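You operate a simulated robot arm through the tools that you are given. There is no shell and no other tool. Be economical: measure what you need, move in short steps, check, and stop when the job is done.

You are at the controls of a simulated robot arm. One attempt, no reset.

Task
Take the green glue brush and put it on the blue disc.

Only the result counts: the job must be done as asked and must still hold three seconds after the hand-in. Knocking over, shifting, dropping, spilling or breaking anything else fails it.

Robot
A 6-joint arm with a two-finger parallel gripper, fixed in place. Base frame: the origin is at the foot of the arm, x ahead of it, y to its left, z up; the work surface is at about z = 0. Units: mm, degrees, N and s.
With the tool pointing down near the work surface it reaches from about 160 to 420 mm from the base axis. Its first joint turns from -66.0 to 66.0 degrees. Payload 1.57 kg.
Tool frame: the origin (TCP) lies between the finger pads and is the grasp point; the fingertips stand 30 mm ahead of it; z points along the fingers, y is the line along which they close. The gripper opens to 80 mm. The fingers are 17 mm wide and 12 mm thick; the gripper's body (40 by 82 mm) begins 80 mm behind the TCP.
Orientation is that of the tool frame in the base frame, as a unit quaternion [x, y, z, w]. With the fingers straight down and closing along the base's y, the tool's x points along the base's -x, its y along +y and its z along -z.

Tools
- The arm moves only by the tool nudge_tool. Its argument "increments" is a list of rows, each a list of 7 numbers: the shift along the tool's x, y, z in mm, then the turn, a rotation vector about the tool's x, y, z in degrees, then the gripper command, from -1 (shut) to 1 (fully open), values between in proportion. In form: [[tx, ty, tz, wx, wy, wz, grip], ...]. A call has 1 to 10 rows; each row is the pose to reach, as a shift and turn from the pose commanded when the call began, along the tool's axes at that moment. Rows are played at 5 a second. More than 50 mm and 8.6 degrees between two rows, or a gripper value outside its range, and nothing of the call is played. Where a pose cannot be reached the arm comes as near as it can. A force on the tool above 40 N (or 10 N above the force at the start of the call, whichever is more), or a blocked arm, ends the call early, and 0.2 s more pass. Each finger travels about 153 mm/s and halts on what it meets, pressing with about 34 N; the grip force reading is that of the motor and also rises with nothing between the fingers. The clock runs only during rows and for 0.2 s after the last one: add rows that repeat a pose to give the fingers time. It gives the time, the measured TCP pose, the force on the tool (base axes), the opening and the grip force at its end, in the units of the frame above (readings bear some noise), and new pictures: "show" is both (left out), scene, wrist or none.
- Cameras (640 x 400 px; columns grow to the right, rows downward): "scene" is fixed at [33.7, -321.1, 420]; the picture's right is [0.93, -0.38, 0.00], its down [-0.23, -0.56, -0.79] and it looks along [0.30, 0.73, -0.61] (base axes); focal length 288 px, centre (320, 200). "wrist" rides on the gripper at [-32, 0, -78] in the tool frame; the picture's right is [0.00, -1.00, 0.00], its down [0.97, 0.00, -0.24] and it looks along [0.24, 0.00, 0.97] (tool axes); focal length 218 px, centre (320, 200). There is no depth. A picture from a camera that has moved, and an enlarged one, comes with that camera's place and axes in the base frame and with its lens.
- inspect(camera, box): a new picture of the part [left, top, right, bottom] of that camera's present view, enlarged. No time passes.
- hand_in(): hands the job in; it is judged then, once.

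Work in short steps. Places have to be worked out from the pictures, the camera data and where the tool is seen: move nearer, look again, correct. Check each grasp and each placing, and mend what went wrong. You have 90 turns and 150 pictures in all, those below and enlarged ones among them. Open the gripper and draw the arm clear of the work before you hand the job in, unless the task says otherwise; then end with one line.

The tools are called as a command line: name --pt "numbers of a row" for each row, then --argument value for the rest, lists and objects as JSON in quotes. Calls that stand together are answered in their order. nudge_tool: Moves the arm, as the interface text tells. Its arguments: {"type":"object","properties":{"increments":{"type":"array","items":{"type":"array","items":{"type":"number"}}},"show":{"type":"string","enum":["both","scene","wrist","none"]}},"required":["increments"]} The other tools are called the same way: inspect (camera, box) takes an enlarged picture of a part of a camera's view; hand_in () hands the job in.

At the start:

```text
t: 0.0
eef_pos: [266.6, -85.9, 242.6]
ee_rot: [0.0, 1.0, 0.0, 0.0]
contact_force: [0.1, 0.2, -0.6]
opening: 80.3
gripper_force: 0.0
```

scene: 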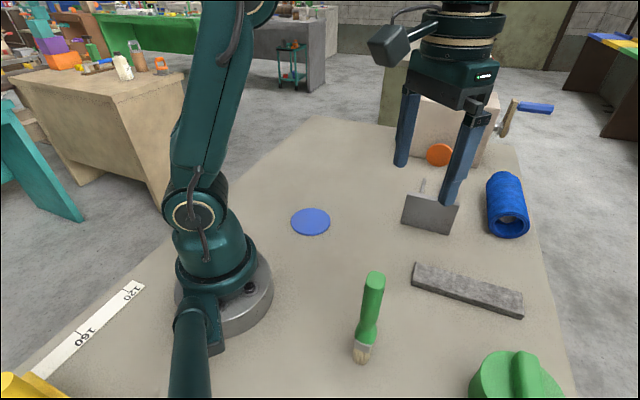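
wrist: 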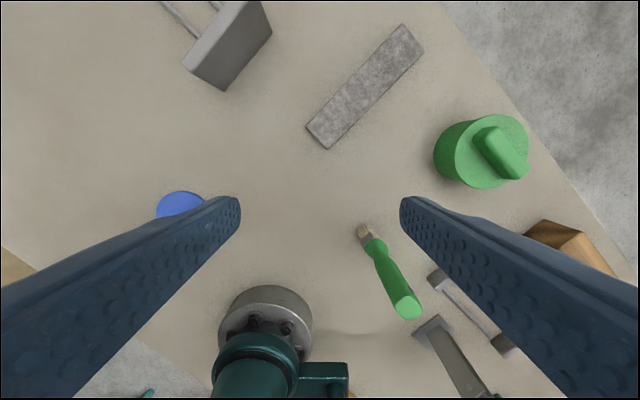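

The two views triangulate to a brush standing upright on its bristles at about (163, -160), with its top at z≈160. The disc is near (195, 120). I'll move above the brush at the present height and look again.

nudge_tool --pt "20 -14 0 0 0 0 1" --pt "40 -28 0 0 0 0 1" --pt "60 -43 0 0 0 0 1" --pt "80 -57 0 0 0 0 1" --pt "103 -74 0 0 0 0 1" --pt "103 -74 0 0 0 0 1"

```text
t: 1.4
eef_pos: [162.3, -159.8, 243.0]
ee_rot: [-0.001, 1.0, 0.0, 0.0]
contact_force: [-0.2, 1.0, 0.0]
opening: 79.9
gripper_force: 0.0
camera wrist: at [194.3, -159.0, 321.8], right [0.0, -1.0, 0.0], down [-0.97, 0.0, 0.24], along [-0.24, 0.0, -0.97], focal length 218 px, centre (320, 200)
```

scene: 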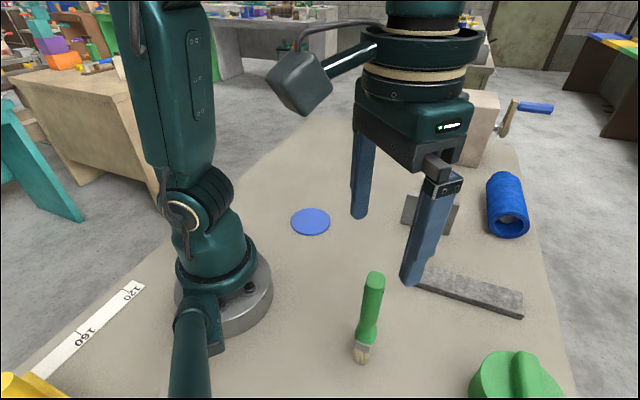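
wrist: 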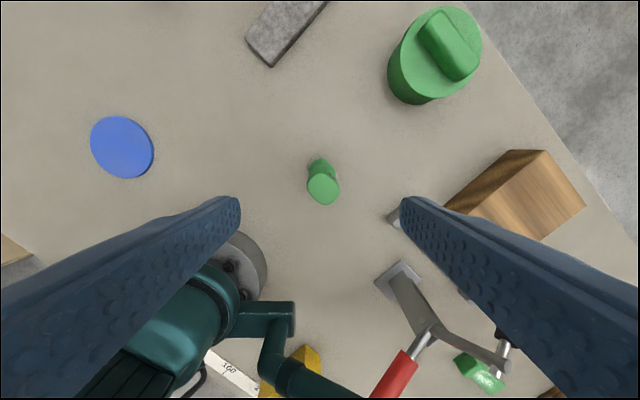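

The brush top is centred between the fingers, at about (162, -161) with its top at z≈158, and the neighbouring objects are clear of the fingers. I'll descend to a TCP height of about 110 with the gripper open.

nudge_tool --pt "0 -1 20 0 0 0 1" --pt "0 -1 40 0 0 0 1" --pt "0 -1 60 0 0 0 1" --pt "0 -1 80 0 0 0 1" --pt "0 -1 100 0 0 0 1" --pt "0 -1 117 0 0 0 1" --pt "0 -1 133 0 0 0 1" --pt "0 -1 133 0 0 0 1"

```text
t: 3.2
eef_pos: [163.4, -160.8, 108.9]
ee_rot: [-0.001, 1.0, 0.0, 0.001]
contact_force: [-0.1, -0.2, -0.6]
opening: 79.9
gripper_force: 0.0
camera wrist: at [195.6, -159.8, 188.4], right [0.0, -1.0, 0.0], down [-0.97, 0.0, 0.24], along [-0.24, 0.0, -0.97], focal length 218 px, centre (320, 200)
```

scene: 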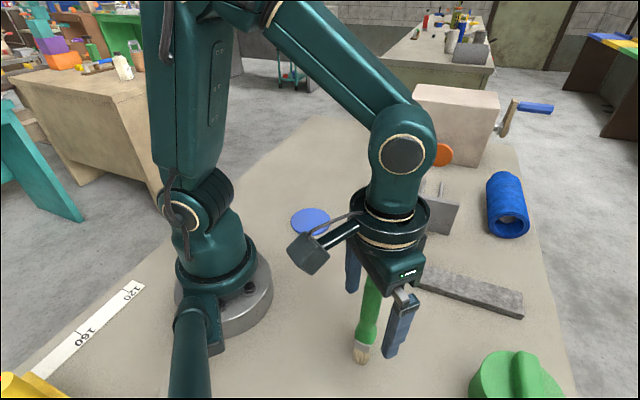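
wrist: 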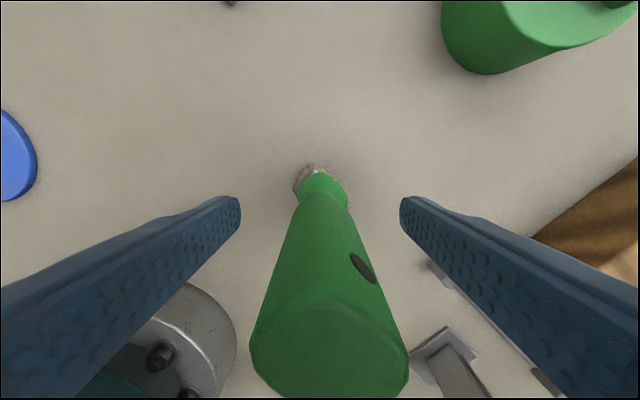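

The handle is between the fingers and slightly right of centre by 1–2 mm. I'll shift by that small amount and close.

nudge_tool --pt "0 -1 0 0 0 0 1" --pt "0 -1 0 0 0 0 0.2" --pt "0 -1 0 0 0 0 -0.2" --pt "0 -1 0 0 0 0 -0.5" --pt "0 -1 0 0 0 0 -1" --pt "0 -1 0 0 0 0 -1" --pt "0 -1 0 0 0 0 -1"

```text
t: 4.8
eef_pos: [162.6, -163.4, 109.6]
ee_rot: [-0.001, 1.0, 0.0, 0.0]
contact_force: [0.1, 0.8, 0.4]
opening: 23.2
gripper_force: 34.0
camera wrist: at [195.5, -160.9, 188.7], right [0.0, -1.0, 0.0], down [-0.97, 0.0, 0.24], along [-0.24, 0.0, -0.97], focal length 218 px, centre (320, 200)
```

scene: 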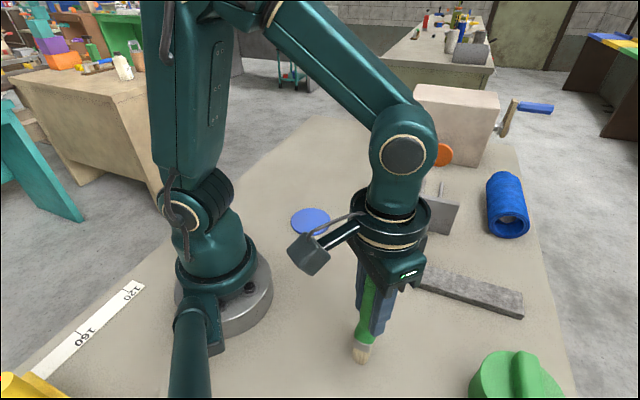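
wrist: 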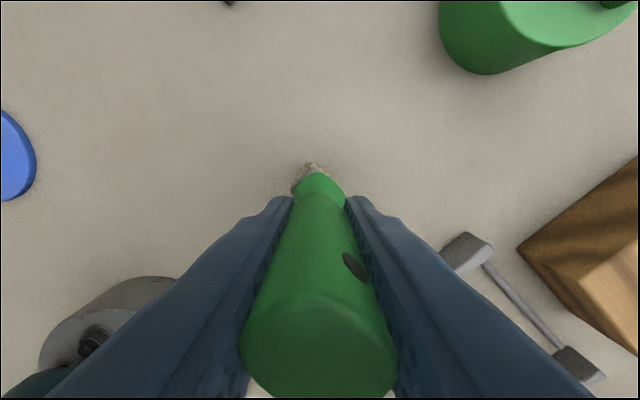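

The grip is holding at 23 mm opening. I'll lift 50 mm and check.

nudge_tool --pt "0 0 -10 0 0 0 -1" --pt "0 0 -25 0 0 0 -1" --pt "0 0 -40 0 0 0 -1" --pt "0 0 -50 0 0 0 -1" --pt "0 0 -50 0 0 0 -1"

```text
t: 6.0
eef_pos: [163.2, -162.7, 161.1]
ee_rot: [0.0, 1.0, 0.0, 0.0]
contact_force: [0.7, -0.1, -1.2]
opening: 23.0
gripper_force: 33.7
camera wrist: at [195.6, -161.2, 239.3], right [0.0, -1.0, 0.0], down [-0.97, 0.0, 0.24], along [-0.24, 0.0, -0.97], focal length 218 px, centre (320, 200)
```

scene: 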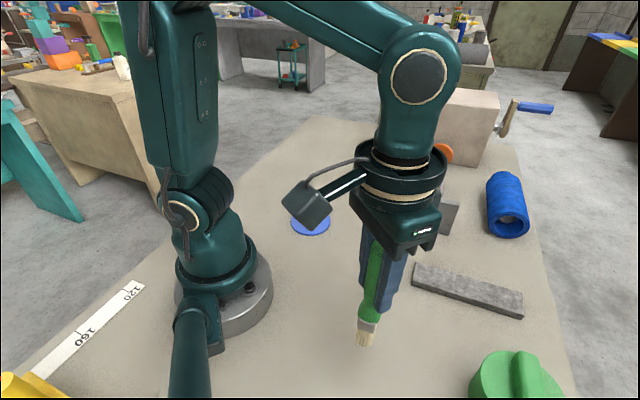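
wrist: 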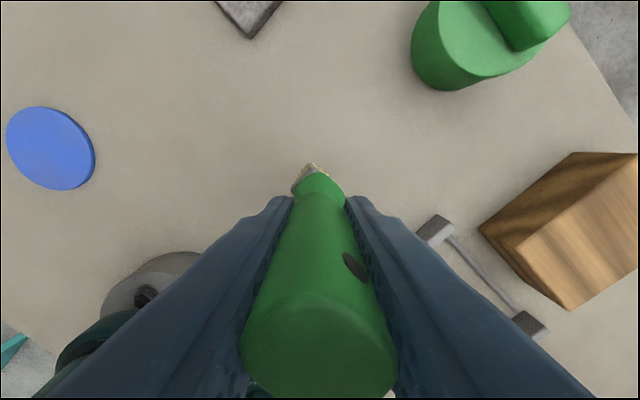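

The brush is lifted and vertical. I'll carry it in an arc around the base to just short of the disc, which I put at about (193, 121).

nudge_tool --pt "-22 24 0 0 0 0 -1" --pt "-44 50 0 0 0 0 -1" --pt "-61 80 0 0 0 0 -1" --pt "-72 112 0 0 0 0 -1" --pt "-75 145 0 0 0 0 -1" --pt "-73 178 0 0 0 0 -1" --pt "-66 210 0 0 0 0 -1" --pt "-55 240 0 0 0 0 -1" --pt "-42 264 0 0 0 0 -1" --pt "-42 264 0 0 0 0 -1"

```text
t: 8.2
eef_pos: [204.6, 101.2, 160.1]
ee_rot: [0.001, 1.0, 0.0, 0.0]
contact_force: [0.4, -0.3, -1.1]
opening: 23.3
gripper_force: 34.0
camera wrist: at [237.4, 102.6, 239.7], right [0.0, -1.0, 0.0], down [-0.97, 0.0, 0.24], along [-0.24, 0.0, -0.97], focal length 218 px, centre (320, 200)
```

scene: 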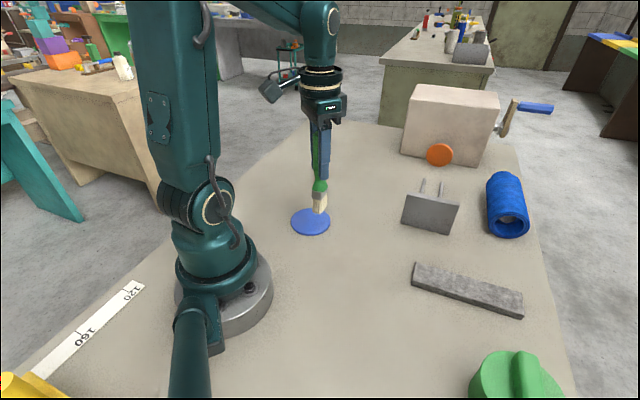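
wrist: 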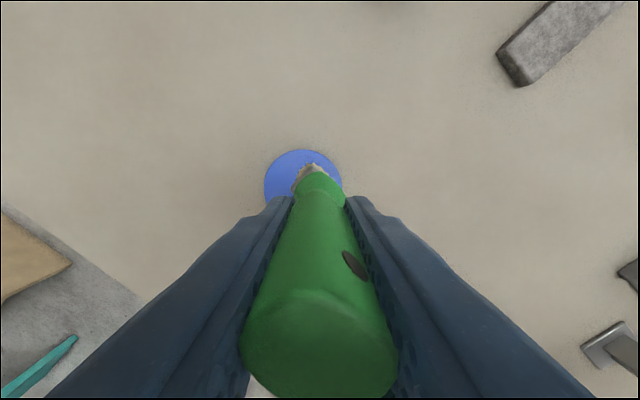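

The disc centre refines to about (192.5, 121). I'll zoom in to find where the bristle tip sits relative to the TCP.

inspect --camera "scene" --box '[270, 130, 370, 250]'

inspect --camera "wrist" --box '[250, 130, 370, 210]'

```text
3.33 times, centred on (320, 190) of scene
camera zoom: at [33.7, -321.0, 420.0], right [0.93, -0.38, 0.0], down [-0.23, -0.56, -0.79], along [0.3, 0.73, -0.61], focal length 959 px, centre (320, 233)
```

zoom: 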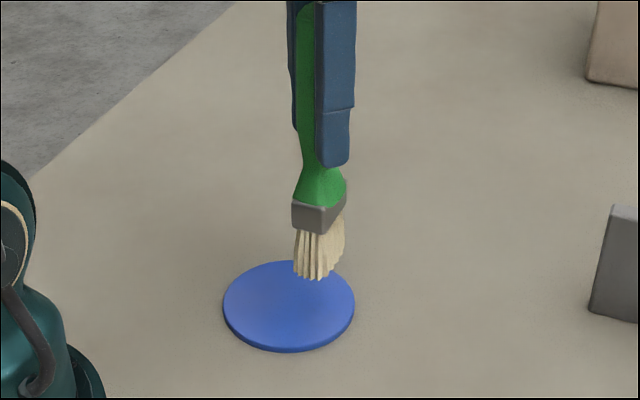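

```text
5.00 times, centred on (310, 170) of wrist
camera zoom: at [237.4, 102.6, 239.7], right [0.0, -1.0, 0.0], down [-0.97, 0.0, 0.24], along [-0.24, 0.0, -0.97], focal length 1091 px, centre (370, 350)
```

zoom: 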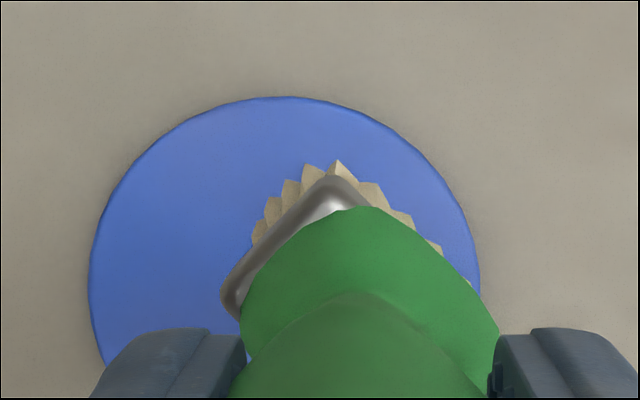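

The bristle footprint centre sits about 6 mm toward -y from the TCP, and the disc is about 86 mm wide and 5 mm thick. I'll move to about (191.5, 124) and descend most of the way.

nudge_tool --pt "7 11 0 0 0 0 -1" --pt "13.5 22.5 0 0 0 0 -1" --pt "13.5 22.5 12 0 0 0 -1" --pt "13.5 22.5 24 0 0 0 -1" --pt "13.5 22.5 36 0 0 0 -1" --pt "13.5 22.5 36 0 0 0 -1"

inspect --camera "scene" --box '[270, 150, 370, 250]'

```text
t: 9.6
eef_pos: [191.1, 124.2, 123.9]
ee_rot: [0.0, 1.0, 0.0, 0.0]
contact_force: [0.1, -0.3, -0.3]
opening: 23.2
gripper_force: 33.7
camera wrist: at [224.1, 125.1, 202.5], right [0.0, -1.0, 0.0], down [-0.97, 0.0, 0.24], along [-0.24, 0.0, -0.97], focal length 218 px, centre (320, 200)
```

scene: 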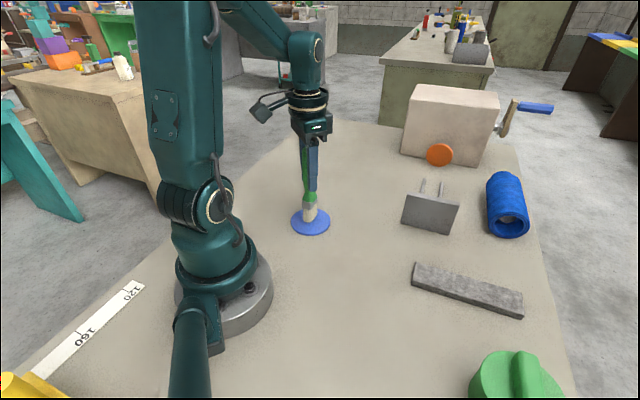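
wrist: 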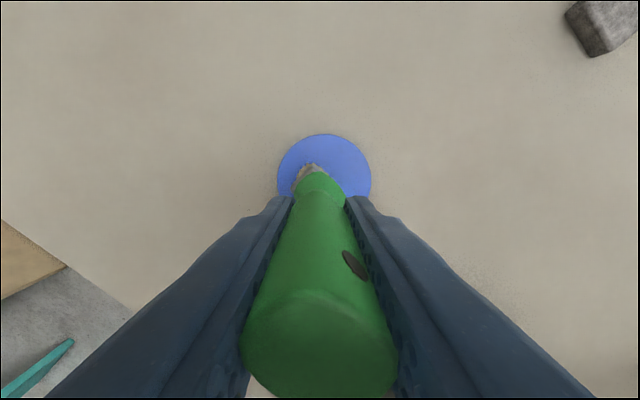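

```text
4.00 times, centred on (320, 200) of scene
camera zoom: at [33.7, -321.0, 420.0], right [0.93, -0.38, 0.0], down [-0.23, -0.56, -0.79], along [0.3, 0.73, -0.61], focal length 1150 px, centre (320, 200)
```

zoom: 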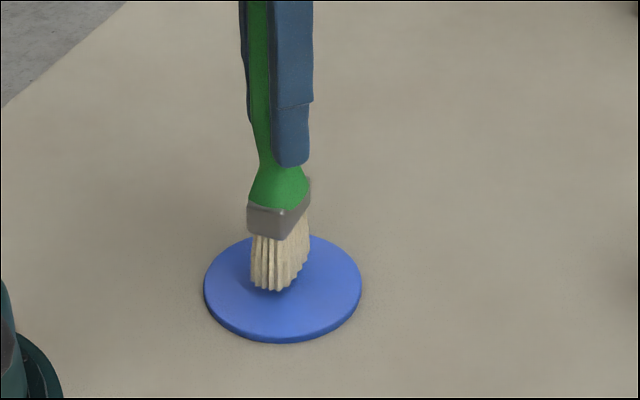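

The bristles are over the disc with roughly 8–9 mm left to go. I'll lower gently and watch the force.

nudge_tool --pt "0 0 3 0 0 0 -1" --pt "0 0 6 0 0 0 -1" --pt "0 0 7 0 0 0 -1" --pt "0 0 7 0 0 0 -1" --show "none"

inspect --camera "scene" --box '[270, 150, 370, 250]'

```text
t: 10.6
eef_pos: [190.8, 123.2, 116.5]
ee_rot: [0.0, 1.0, 0.0, 0.0]
contact_force: [0.3, -0.3, -0.4]
opening: 23.5
gripper_force: 34.3
```

```text
4.00 times, centred on (320, 200) of scene
camera zoom: at [33.7, -321.0, 420.0], right [0.93, -0.38, 0.0], down [-0.23, -0.56, -0.79], along [0.3, 0.73, -0.61], focal length 1150 px, centre (320, 200)
```

zoom: 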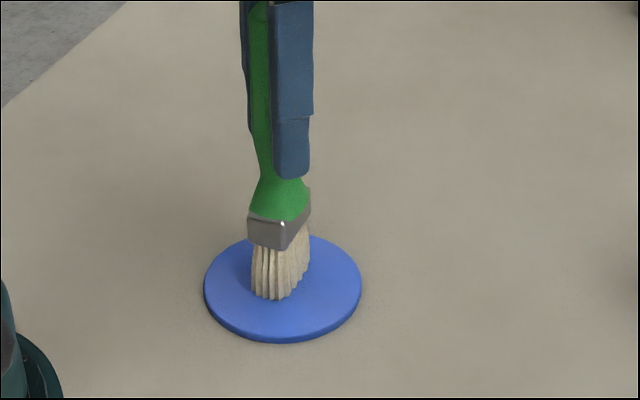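

There's no contact yet at z=116.5, so I'll go down in 1 mm steps.

nudge_tool --pt "0 0 1 0 0 0 -1" --pt "0 0 1 0 0 0 -1" --show "none"

```text
t: 11.2
eef_pos: [193.0, 124.6, 115.4]
ee_rot: [0.0, 1.0, 0.0, 0.0]
contact_force: [0.2, -0.3, 2.6]
opening: 23.2
gripper_force: 34.3
```

The force has risen to 2.6 N, which may be first contact. I'll go down another 0.5 mm to confirm.

nudge_tool --pt "0 0 0.5 0 0 0 -1" --pt "0 0 0.5 0 0 0 -1" --show "none"

```text
t: 11.8
eef_pos: [191.2, 124.2, 114.8]
ee_rot: [0.0, 1.0, 0.0, 0.001]
contact_force: [-1.6, -0.9, 14.8]
opening: 23.4
gripper_force: 33.6
```

Contact is firm at 14.8 N. I'll back off 0.4 mm to relieve the load, then open gradually.

nudge_tool --pt "0 0 -0.4 0 0 0 -1" --pt "0 0 -0.4 0 0 0 -1" --pt "0 0 -0.4 0 0 0 -0.35" --pt "0 0 -0.4 0 0 0 -0.25" --pt "0 0 -0.4 0 0 0 -0.1" --pt "0 0 -0.4 0 0 0 0.2" --pt "0 0 -0.4 0 0 0 0.6" --pt "0 0 -0.4 0 0 0 1" --pt "0 0 -0.4 0 0 0 1"

inspect --camera "scene" --box '[270, 130, 370, 250]'

```text
t: 13.8
eef_pos: [192.5, 124.4, 115.3]
ee_rot: [0.0, 1.0, 0.0, 0.0]
contact_force: [0.7, -0.6, 0.2]
opening: 79.8
gripper_force: 0.0
camera wrist: at [224.4, 125.4, 194.2], right [0.0, -1.0, 0.0], down [-0.97, 0.0, 0.24], along [-0.24, 0.0, -0.97], focal length 218 px, centre (320, 200)
```

scene: 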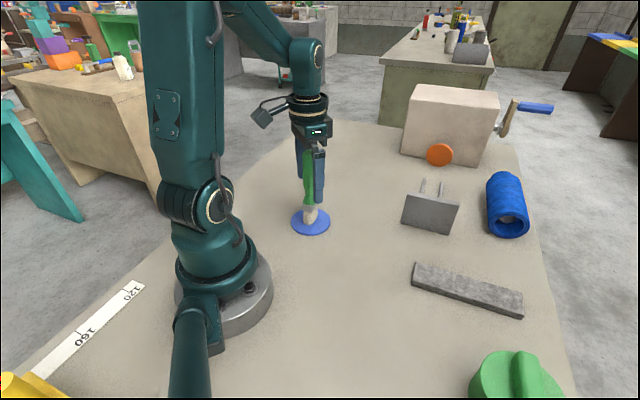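
wrist: 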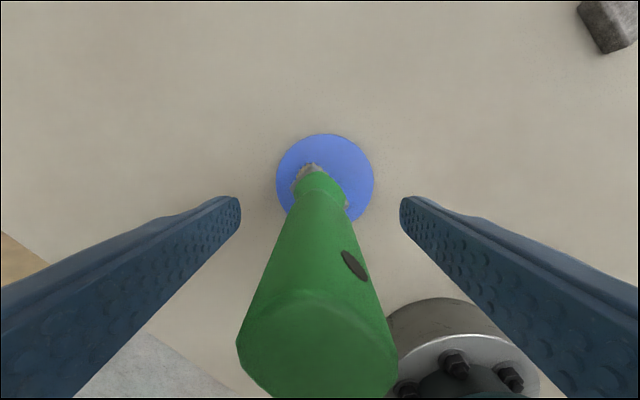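

```text
3.33 times, centred on (320, 190) of scene
camera zoom: at [33.7, -321.1, 420.0], right [0.93, -0.38, 0.0], down [-0.23, -0.56, -0.79], along [0.3, 0.73, -0.61], focal length 959 px, centre (320, 233)
```

zoom: 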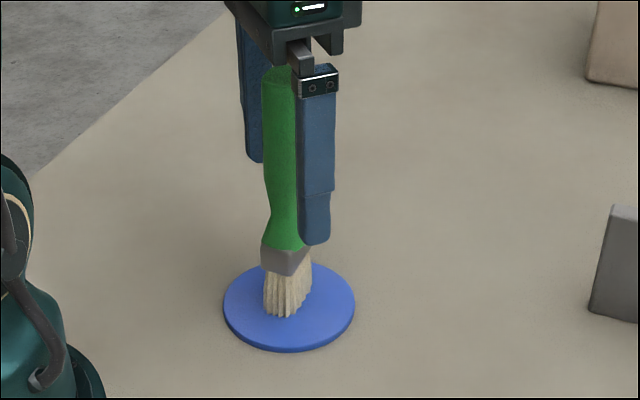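

The brush stands free on the disc with the gripper fully open. I'll withdraw straight up to clear it.

nudge_tool --pt "0 0 -15 0 0 0 1" --pt "0 0 -32 0 0 0 1" --pt "0 0 -50 0 0 0 1" --pt "0 0 -70 0 0 0 1" --pt "0 0 -90 0 0 0 1" --pt "0 0 -110 0 0 0 1" --pt "0 0 -125 0 0 0 1" --pt "0 0 -125 0 0 0 1"

```text
t: 15.6
eef_pos: [192.7, 123.3, 241.1]
ee_rot: [0.001, 1.0, 0.0, 0.0]
contact_force: [0.4, -1.1, 1.2]
opening: 79.7
gripper_force: 0.1
camera wrist: at [224.5, 124.9, 319.6], right [0.0, -1.0, 0.0], down [-0.97, 0.0, 0.24], along [-0.24, 0.0, -0.97], focal length 218 px, centre (320, 200)
```

scene: 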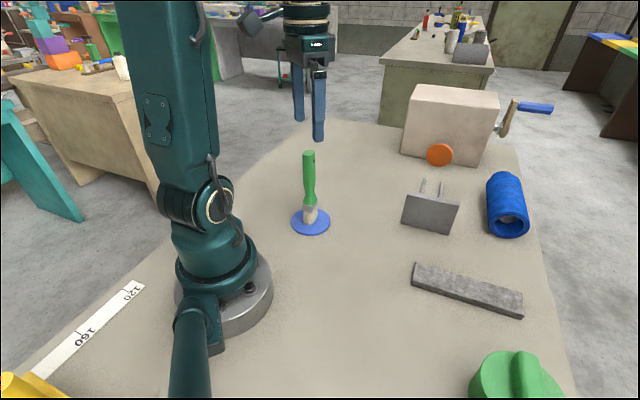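
wrist: 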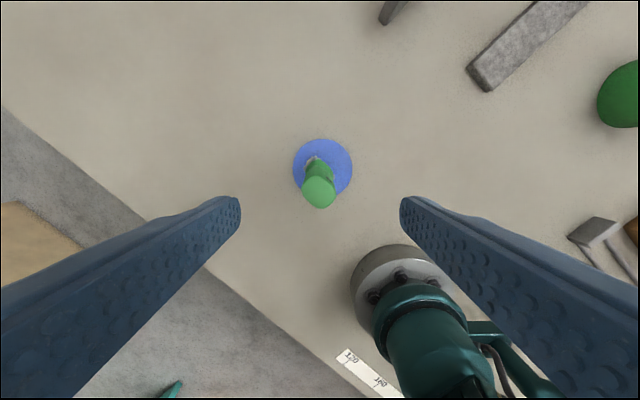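

The brush stands upright and steady on the disc, nothing else has moved, and the arm is clear. I'm handing in.

hand_in

```text
The job is handed in.
```

The green glue brush is standing upright on the blue disc, the gripper is open and the arm is clear; nothing else was moved.
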